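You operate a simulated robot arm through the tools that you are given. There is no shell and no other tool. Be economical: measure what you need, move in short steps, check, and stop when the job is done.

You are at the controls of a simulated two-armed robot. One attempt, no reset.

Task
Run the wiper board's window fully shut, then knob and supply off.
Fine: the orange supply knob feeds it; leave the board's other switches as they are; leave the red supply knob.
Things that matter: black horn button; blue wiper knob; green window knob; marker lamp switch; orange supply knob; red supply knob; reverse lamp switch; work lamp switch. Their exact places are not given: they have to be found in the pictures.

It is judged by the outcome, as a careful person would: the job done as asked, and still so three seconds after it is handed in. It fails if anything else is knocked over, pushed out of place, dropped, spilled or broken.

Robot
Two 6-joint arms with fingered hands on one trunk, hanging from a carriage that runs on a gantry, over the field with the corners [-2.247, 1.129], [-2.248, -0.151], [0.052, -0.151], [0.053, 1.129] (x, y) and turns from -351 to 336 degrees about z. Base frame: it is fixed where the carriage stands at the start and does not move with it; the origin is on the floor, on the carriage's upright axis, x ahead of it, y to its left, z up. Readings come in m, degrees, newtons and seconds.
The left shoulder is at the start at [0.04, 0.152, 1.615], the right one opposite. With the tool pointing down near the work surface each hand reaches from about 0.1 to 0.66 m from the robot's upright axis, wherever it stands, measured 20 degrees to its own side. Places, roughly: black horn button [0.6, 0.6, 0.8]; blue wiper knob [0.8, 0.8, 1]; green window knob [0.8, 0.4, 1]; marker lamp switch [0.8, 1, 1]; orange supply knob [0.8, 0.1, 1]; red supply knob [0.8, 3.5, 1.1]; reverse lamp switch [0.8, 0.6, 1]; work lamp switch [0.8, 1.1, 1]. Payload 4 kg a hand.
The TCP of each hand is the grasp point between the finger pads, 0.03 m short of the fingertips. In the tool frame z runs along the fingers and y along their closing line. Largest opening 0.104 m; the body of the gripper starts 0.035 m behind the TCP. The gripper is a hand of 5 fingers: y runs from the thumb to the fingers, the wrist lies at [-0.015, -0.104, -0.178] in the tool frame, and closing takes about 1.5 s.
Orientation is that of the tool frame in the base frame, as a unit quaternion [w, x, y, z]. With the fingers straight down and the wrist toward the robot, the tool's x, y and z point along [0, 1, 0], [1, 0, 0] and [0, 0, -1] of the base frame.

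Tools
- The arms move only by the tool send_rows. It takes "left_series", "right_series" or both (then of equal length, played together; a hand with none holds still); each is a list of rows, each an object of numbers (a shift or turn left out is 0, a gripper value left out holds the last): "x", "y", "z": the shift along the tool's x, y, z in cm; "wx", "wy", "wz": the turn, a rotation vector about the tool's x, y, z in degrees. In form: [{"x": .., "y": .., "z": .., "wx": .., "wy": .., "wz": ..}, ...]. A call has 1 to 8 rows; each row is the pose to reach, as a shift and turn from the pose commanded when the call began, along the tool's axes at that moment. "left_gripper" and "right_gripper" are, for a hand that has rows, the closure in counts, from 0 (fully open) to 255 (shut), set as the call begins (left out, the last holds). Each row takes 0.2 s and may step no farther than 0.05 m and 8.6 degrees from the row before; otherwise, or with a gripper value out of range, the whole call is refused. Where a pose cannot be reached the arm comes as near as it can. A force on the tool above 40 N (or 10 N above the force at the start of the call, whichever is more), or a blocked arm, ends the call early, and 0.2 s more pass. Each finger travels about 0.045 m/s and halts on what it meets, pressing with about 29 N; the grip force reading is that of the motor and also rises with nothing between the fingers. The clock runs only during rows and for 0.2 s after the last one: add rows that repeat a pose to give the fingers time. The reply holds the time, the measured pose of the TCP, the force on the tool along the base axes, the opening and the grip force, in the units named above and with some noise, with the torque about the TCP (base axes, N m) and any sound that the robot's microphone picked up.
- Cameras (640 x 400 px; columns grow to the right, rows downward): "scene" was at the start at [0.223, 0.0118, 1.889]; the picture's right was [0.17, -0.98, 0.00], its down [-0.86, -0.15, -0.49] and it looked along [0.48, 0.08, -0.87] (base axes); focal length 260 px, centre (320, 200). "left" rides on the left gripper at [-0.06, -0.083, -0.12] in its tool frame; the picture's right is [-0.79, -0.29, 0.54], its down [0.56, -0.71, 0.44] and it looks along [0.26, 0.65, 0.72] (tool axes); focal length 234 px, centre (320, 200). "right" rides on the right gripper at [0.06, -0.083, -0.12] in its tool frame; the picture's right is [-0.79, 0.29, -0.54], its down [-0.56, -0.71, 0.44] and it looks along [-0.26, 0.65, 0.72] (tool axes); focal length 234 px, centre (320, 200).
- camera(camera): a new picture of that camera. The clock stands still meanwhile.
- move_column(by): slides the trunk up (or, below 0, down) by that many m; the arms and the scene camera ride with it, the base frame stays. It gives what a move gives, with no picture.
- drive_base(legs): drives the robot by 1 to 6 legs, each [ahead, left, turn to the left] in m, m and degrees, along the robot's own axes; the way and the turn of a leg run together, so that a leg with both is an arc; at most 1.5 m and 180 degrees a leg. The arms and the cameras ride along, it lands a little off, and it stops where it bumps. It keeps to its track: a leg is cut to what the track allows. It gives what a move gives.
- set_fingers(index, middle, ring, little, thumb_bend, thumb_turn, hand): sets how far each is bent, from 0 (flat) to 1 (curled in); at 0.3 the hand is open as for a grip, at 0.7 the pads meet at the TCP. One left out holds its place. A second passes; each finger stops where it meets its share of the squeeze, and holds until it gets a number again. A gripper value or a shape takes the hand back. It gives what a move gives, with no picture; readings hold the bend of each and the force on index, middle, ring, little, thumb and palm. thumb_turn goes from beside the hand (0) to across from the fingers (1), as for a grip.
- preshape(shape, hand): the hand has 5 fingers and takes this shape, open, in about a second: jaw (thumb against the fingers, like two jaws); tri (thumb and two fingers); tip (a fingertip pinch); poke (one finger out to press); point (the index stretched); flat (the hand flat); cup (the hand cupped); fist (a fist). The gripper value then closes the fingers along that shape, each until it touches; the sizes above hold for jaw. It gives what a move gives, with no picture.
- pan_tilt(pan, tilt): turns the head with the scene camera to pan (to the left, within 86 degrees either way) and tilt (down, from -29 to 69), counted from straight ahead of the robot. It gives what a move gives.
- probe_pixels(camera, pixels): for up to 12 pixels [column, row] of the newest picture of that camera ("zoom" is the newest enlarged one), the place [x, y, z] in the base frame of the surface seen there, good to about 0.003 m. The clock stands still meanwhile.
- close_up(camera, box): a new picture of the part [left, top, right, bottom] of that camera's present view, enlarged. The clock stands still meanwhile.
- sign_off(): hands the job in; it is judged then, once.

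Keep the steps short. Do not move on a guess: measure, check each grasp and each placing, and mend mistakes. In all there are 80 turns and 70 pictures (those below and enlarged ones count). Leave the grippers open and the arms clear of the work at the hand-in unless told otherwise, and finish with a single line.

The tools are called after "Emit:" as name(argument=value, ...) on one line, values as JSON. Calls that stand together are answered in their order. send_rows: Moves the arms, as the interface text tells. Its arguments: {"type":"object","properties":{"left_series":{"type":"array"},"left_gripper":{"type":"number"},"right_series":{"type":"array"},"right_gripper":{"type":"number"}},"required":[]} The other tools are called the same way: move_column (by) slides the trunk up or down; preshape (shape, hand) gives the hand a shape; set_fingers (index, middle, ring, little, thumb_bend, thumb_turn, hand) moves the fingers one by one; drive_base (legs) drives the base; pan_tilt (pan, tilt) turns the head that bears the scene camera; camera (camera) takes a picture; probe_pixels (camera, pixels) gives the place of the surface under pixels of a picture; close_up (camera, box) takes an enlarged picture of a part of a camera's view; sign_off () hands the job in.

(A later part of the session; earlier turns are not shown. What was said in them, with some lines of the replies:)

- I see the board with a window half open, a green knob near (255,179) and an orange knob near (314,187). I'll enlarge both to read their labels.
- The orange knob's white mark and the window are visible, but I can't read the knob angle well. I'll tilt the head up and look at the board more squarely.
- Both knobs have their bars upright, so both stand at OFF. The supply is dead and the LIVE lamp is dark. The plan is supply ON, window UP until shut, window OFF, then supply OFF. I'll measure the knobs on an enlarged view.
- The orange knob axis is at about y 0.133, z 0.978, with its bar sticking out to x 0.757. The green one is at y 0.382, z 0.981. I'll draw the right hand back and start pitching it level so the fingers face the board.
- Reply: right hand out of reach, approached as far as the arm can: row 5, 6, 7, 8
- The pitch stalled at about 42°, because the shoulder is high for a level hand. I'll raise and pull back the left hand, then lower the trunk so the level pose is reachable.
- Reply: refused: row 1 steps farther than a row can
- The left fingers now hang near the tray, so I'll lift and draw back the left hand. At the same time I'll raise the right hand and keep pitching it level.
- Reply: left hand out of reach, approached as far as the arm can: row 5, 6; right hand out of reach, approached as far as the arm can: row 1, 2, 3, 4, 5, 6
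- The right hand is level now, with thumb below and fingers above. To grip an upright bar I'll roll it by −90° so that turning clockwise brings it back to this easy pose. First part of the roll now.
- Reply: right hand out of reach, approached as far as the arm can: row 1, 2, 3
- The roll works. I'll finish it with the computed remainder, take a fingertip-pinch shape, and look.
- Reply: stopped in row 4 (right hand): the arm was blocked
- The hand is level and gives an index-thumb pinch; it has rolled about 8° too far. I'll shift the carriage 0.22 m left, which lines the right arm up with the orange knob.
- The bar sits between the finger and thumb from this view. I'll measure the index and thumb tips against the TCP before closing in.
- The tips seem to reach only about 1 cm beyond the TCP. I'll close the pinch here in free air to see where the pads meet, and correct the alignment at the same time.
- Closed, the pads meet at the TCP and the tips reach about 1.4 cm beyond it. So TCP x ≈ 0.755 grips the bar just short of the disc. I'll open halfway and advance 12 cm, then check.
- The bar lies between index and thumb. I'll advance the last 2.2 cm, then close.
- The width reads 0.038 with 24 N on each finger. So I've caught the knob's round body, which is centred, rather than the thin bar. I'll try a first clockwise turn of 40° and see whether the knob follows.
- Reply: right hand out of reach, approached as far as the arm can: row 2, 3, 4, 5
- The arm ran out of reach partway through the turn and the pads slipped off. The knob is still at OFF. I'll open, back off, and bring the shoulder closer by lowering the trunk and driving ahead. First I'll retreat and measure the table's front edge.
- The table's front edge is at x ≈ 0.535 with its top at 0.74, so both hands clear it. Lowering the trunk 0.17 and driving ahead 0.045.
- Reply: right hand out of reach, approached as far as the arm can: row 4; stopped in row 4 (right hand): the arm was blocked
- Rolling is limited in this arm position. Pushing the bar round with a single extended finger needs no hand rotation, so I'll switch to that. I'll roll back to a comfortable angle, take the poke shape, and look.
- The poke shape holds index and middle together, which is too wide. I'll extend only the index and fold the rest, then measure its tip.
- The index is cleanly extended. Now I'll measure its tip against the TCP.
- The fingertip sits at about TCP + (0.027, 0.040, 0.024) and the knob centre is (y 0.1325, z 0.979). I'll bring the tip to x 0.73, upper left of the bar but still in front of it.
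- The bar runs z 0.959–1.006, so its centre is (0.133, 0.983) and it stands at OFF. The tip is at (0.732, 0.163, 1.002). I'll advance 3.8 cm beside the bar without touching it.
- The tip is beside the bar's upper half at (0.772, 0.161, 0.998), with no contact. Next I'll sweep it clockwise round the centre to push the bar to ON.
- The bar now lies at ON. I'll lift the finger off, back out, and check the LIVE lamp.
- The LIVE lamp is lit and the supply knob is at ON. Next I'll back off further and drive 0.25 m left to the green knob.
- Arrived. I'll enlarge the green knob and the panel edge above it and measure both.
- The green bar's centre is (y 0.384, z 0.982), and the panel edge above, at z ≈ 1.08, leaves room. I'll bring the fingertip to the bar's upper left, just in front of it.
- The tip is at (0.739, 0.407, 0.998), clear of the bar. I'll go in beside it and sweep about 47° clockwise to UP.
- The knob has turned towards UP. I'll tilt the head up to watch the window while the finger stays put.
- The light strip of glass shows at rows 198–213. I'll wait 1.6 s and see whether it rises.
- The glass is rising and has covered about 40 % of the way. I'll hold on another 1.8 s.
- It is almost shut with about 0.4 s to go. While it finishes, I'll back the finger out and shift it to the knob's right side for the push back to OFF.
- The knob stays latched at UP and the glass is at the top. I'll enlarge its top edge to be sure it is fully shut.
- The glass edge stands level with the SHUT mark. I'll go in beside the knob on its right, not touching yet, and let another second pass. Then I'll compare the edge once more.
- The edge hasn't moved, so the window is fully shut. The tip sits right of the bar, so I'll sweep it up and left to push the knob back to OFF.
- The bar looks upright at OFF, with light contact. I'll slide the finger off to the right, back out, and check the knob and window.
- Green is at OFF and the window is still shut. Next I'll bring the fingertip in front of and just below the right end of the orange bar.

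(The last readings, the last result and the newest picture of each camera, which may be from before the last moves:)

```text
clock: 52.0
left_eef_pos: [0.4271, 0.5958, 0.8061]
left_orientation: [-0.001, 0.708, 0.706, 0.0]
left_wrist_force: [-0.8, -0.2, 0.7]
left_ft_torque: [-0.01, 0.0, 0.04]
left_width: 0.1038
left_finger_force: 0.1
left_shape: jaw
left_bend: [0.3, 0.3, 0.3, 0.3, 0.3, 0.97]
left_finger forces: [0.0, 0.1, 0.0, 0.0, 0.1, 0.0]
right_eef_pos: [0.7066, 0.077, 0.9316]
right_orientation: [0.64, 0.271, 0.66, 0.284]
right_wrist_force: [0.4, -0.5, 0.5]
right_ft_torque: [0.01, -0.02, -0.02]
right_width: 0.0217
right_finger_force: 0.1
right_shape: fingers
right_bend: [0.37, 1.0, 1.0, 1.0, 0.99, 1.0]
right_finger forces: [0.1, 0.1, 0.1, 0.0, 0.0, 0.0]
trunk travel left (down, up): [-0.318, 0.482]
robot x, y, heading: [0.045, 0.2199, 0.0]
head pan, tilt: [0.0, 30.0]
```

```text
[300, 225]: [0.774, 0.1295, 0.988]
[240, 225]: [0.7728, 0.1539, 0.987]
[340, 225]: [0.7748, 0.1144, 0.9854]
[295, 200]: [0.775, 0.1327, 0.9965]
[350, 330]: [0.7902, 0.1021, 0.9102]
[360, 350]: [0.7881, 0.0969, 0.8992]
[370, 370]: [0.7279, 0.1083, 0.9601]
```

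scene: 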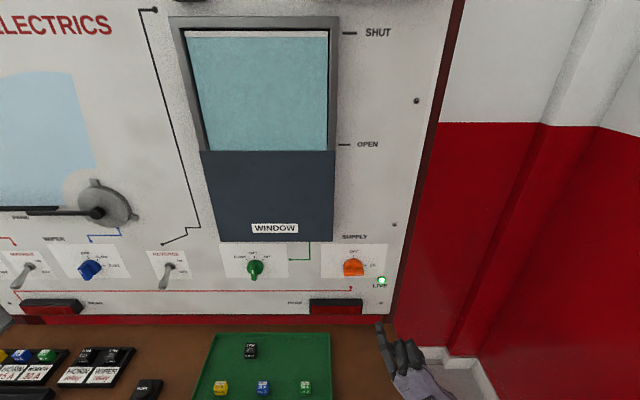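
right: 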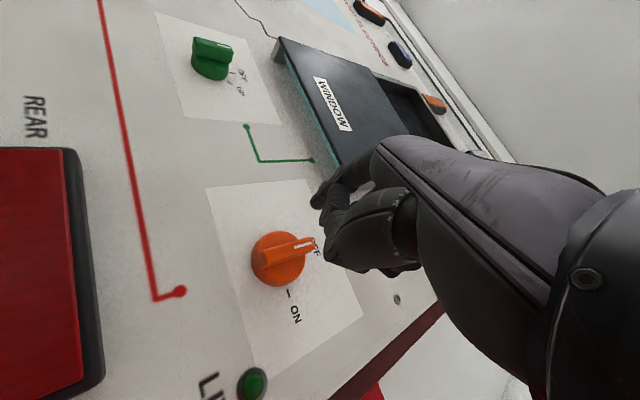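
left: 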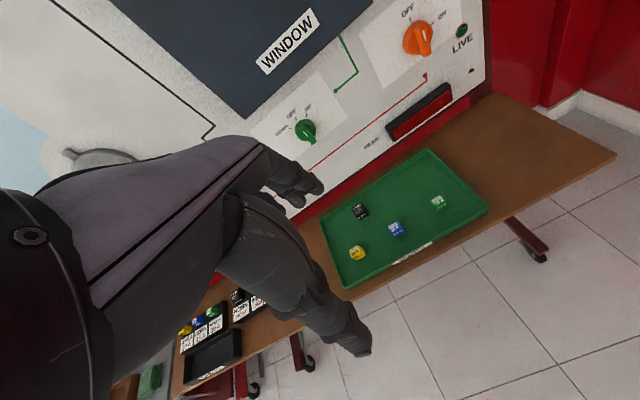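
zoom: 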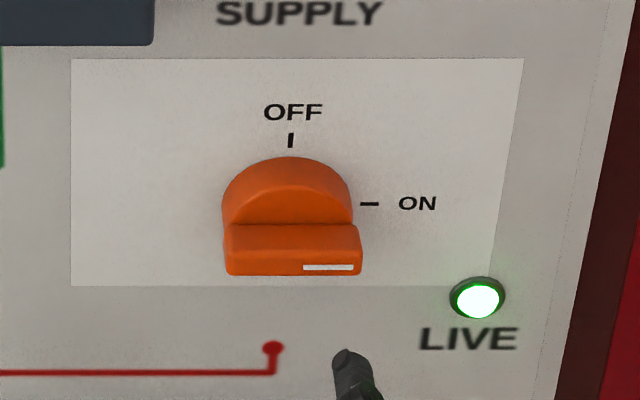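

The tip is at (0.733, 0.115, 0.956), below the bar's right end. I'll advance, then sweep anticlockwise to OFF.

Emit:
send_rows(right_series=[{"x": -0.05, "y": 0.02, "z": 1.9}, {"x": -0.1, "y": 0.05, "z": 3.7}, {"x": -0.1, "y": 0.05, "z": 3.7}])

Emit:
send_rows(right_series=[{"x": -0.48, "y": 0.79}, {"x": -0.75, "y": 1.22}, {"x": -1.26, "y": 1.32}, {"x": -1.71, "y": 1.57}, {"x": -2.09, "y": 1.93}, {"x": -2.37, "y": 2.37}, {"x": -2.51, "y": 2.87}, {"x": -2.54, "y": 3.38}])

Emit:
close_up(camera="scene", box=[310, 235, 406, 295])

```text
clock: 52.8
left_eef_pos: [0.4281, 0.595, 0.805]
left_orientation: [0.001, 0.708, 0.707, 0.0]
left_wrist_force: [0.4, 0.8, 0.6]
left_ft_torque: [0.01, 0.0, -0.03]
left_width: 0.1037
left_finger_force: 0.0
left_shape: jaw
left_bend: [0.3, 0.3, 0.3, 0.3, 0.3, 0.97]
left_finger forces: [0.0, 0.1, 0.0, 0.1, 0.1, 0.0]
right_eef_pos: [0.7398, 0.0782, 0.9321]
right_orientation: [0.641, 0.272, 0.66, 0.283]
right_wrist_force: [-0.3, 0.4, 0.3]
right_ft_torque: [0.0, -0.02, 0.0]
right_width: 0.0215
right_finger_force: 0.1
right_shape: fingers
right_bend: [0.37, 1.0, 1.0, 1.0, 0.99, 1.0]
right_finger forces: [0.0, 0.1, 0.0, 0.0, 0.1, 0.0]
trunk travel left (down, up): [-0.318, 0.482]
robot x, y, heading: [0.0476, 0.2214, 0.2]
head pan, tilt: [0.0, 30.0]
```

```text
clock: 54.6
left_eef_pos: [0.427, 0.5945, 0.8067]
left_orientation: [0.0, 0.707, 0.707, 0.0]
left_wrist_force: [-0.3, 0.1, 0.6]
left_ft_torque: [-0.03, -0.02, -0.01]
left_width: 0.1036
left_finger_force: 0.2
left_shape: jaw
left_bend: [0.3, 0.3, 0.3, 0.3, 0.3, 0.97]
left_finger forces: [0.0, 0.0, 0.0, 0.1, 0.0, 0.0]
right_eef_pos: [0.7402, 0.0828, 0.9729]
right_orientation: [0.642, 0.272, 0.659, 0.283]
right_wrist_force: [0.2, -3.0, -1.6]
right_ft_torque: [0.04, 0.03, -0.1]
right_width: 0.021
right_finger_force: 1.2
right_shape: fingers
right_bend: [0.38, 1.0, 1.0, 1.0, 0.98, 1.0]
right_finger forces: [3.0, 0.0, 0.0, 0.1, 0.1, 0.0]
trunk travel left (down, up): [-0.318, 0.482]
robot x, y, heading: [0.044, 0.2179, 0.1]
head pan, tilt: [0.0, 30.0]
```

```text
6.67 times, centred on (358, 265) of scene
```

zoom: 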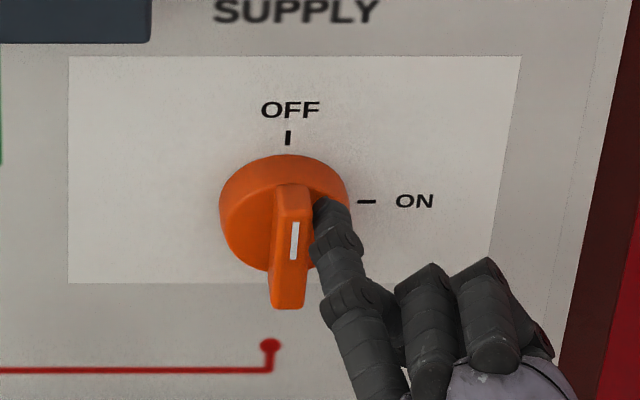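

The bar is upright at OFF. I'll slide the finger off to the right, back out well clear, open the hand, and check everything.

Emit:
send_rows(right_series=[{"x": -1.08, "y": -1.04}, {"x": -1.08, "y": -1.04, "z": -4}, {"x": -1.08, "y": -1.04, "z": -8}, {"x": -1.08, "y": -1.04, "z": -12}, {"x": -1.08, "y": -1.04, "z": -16}, {"x": -1.08, "y": -1.04, "z": -20}, {"x": -1.08, "y": -1.04, "z": -24}])

Emit:
preshape(hand="right", shape="jaw")

Emit:
camera(camera="scene")

Emit:
close_up(camera="scene", box=[310, 235, 406, 295])

Emit:
close_up(camera="scene", box=[160, 10, 432, 180])

Emit:
close_up(camera="scene", box=[0, 225, 320, 400])

```text
clock: 56.2
left_eef_pos: [0.4257, 0.5957, 0.8063]
left_orientation: [0.0, 0.708, 0.707, -0.002]
left_wrist_force: [0.7, -0.1, -0.3]
left_ft_torque: [0.04, 0.0, -0.01]
left_width: 0.1037
left_finger_force: 0.0
left_shape: jaw
left_bend: [0.3, 0.3, 0.3, 0.3, 0.3, 0.97]
left_finger forces: [0.0, 0.0, 0.1, 0.1, 0.1, 0.1]
right_eef_pos: [0.5007, 0.0627, 0.9765]
right_orientation: [0.641, 0.271, 0.66, 0.283]
right_wrist_force: [0.3, 0.5, -0.2]
right_ft_torque: [-0.01, 0.02, 0.0]
right_width: 0.021
right_finger_force: 0.1
right_shape: fingers
right_bend: [0.38, 1.0, 1.0, 1.0, 0.98, 1.0]
right_finger forces: [0.0, 0.0, 0.0, 0.0, 0.0, 0.0]
trunk travel left (down, up): [-0.318, 0.482]
robot x, y, heading: [0.0486, 0.22, -0.2]
head pan, tilt: [0.0, 30.0]
```

```text
clock: 57.1
left_eef_pos: [0.4285, 0.5948, 0.807]
left_orientation: [0.0, 0.708, 0.706, -0.001]
left_wrist_force: [0.7, -0.8, -0.7]
left_ft_torque: [-0.01, -0.02, -0.02]
left_width: 0.1038
left_finger_force: 0.1
left_shape: jaw
left_bend: [0.3, 0.3, 0.3, 0.3, 0.3, 0.97]
left_finger forces: [0.0, 0.0, 0.0, 0.1, 0.0, 0.0]
right_eef_pos: [0.5039, 0.0631, 0.9777]
right_orientation: [0.641, 0.271, 0.66, 0.283]
right_wrist_force: [0.6, -1.2, 0.8]
right_ft_torque: [0.01, 0.01, -0.01]
right_width: 0.1037
right_finger_force: 0.1
right_shape: jaw
right_bend: [0.3, 0.3, 0.3, 0.3, 0.3, 0.97]
right_finger forces: [0.0, 0.0, 0.0, 0.0, 0.1, 0.0]
trunk travel left (down, up): [-0.318, 0.482]
robot x, y, heading: [0.0464, 0.2189, -0.3]
head pan, tilt: [0.0, 30.0]
```

```text
14 pictures are left
```

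scene: 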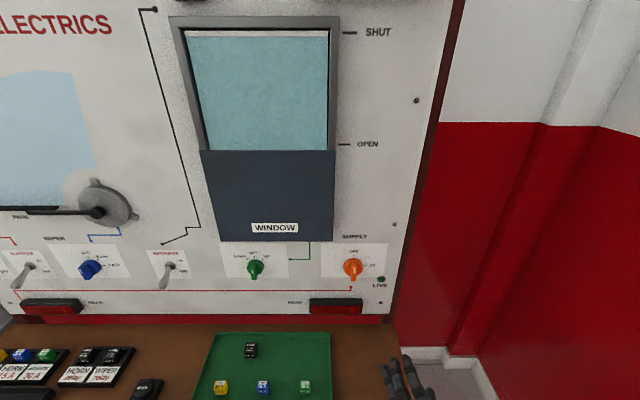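

```text
6.67 times, centred on (358, 265) of scene
```

zoom: 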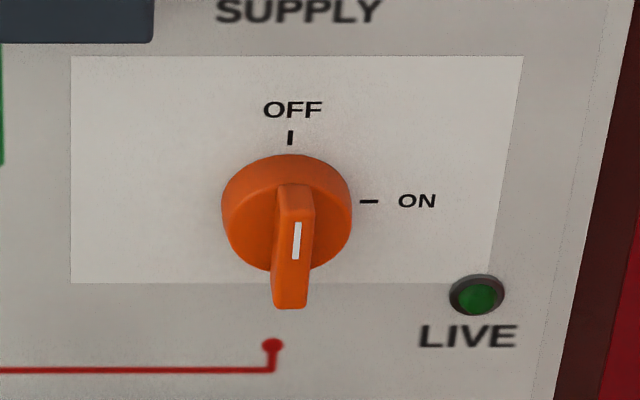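

```text
2.35 times, centred on (296, 95) of scene
```

zoom: 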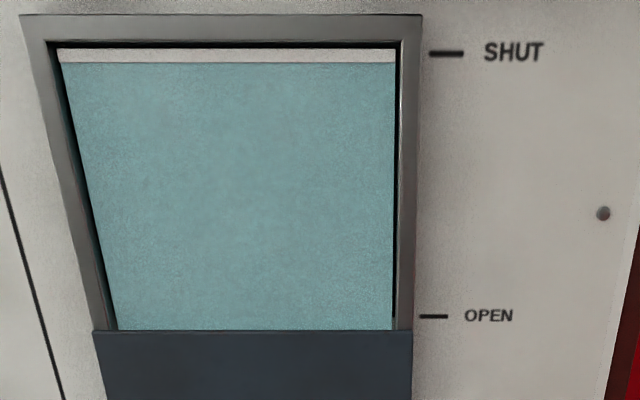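

```text
2.00 times, centred on (160, 312) of scene
```

zoom: 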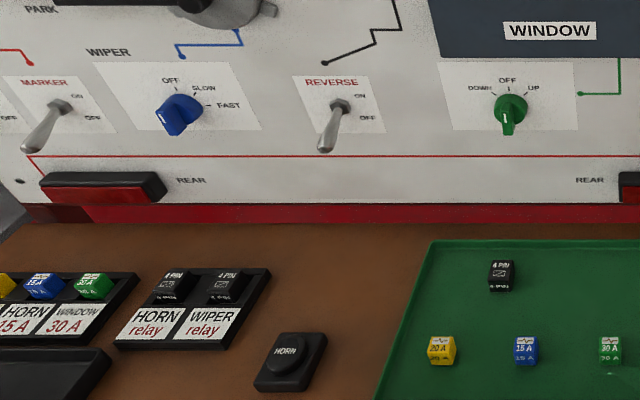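

The window is at SHUT, the green and orange knobs are at OFF, and the LIVE lamp is dark. Nothing else has moved, and both hands are open and clear. Handing in.

Emit:
sign_off()

```text
The job is handed in.
```

The wiper board's window is fully shut, the green window knob and orange supply knob are both at OFF, and I didn't touch the other switches or the red supply knob.
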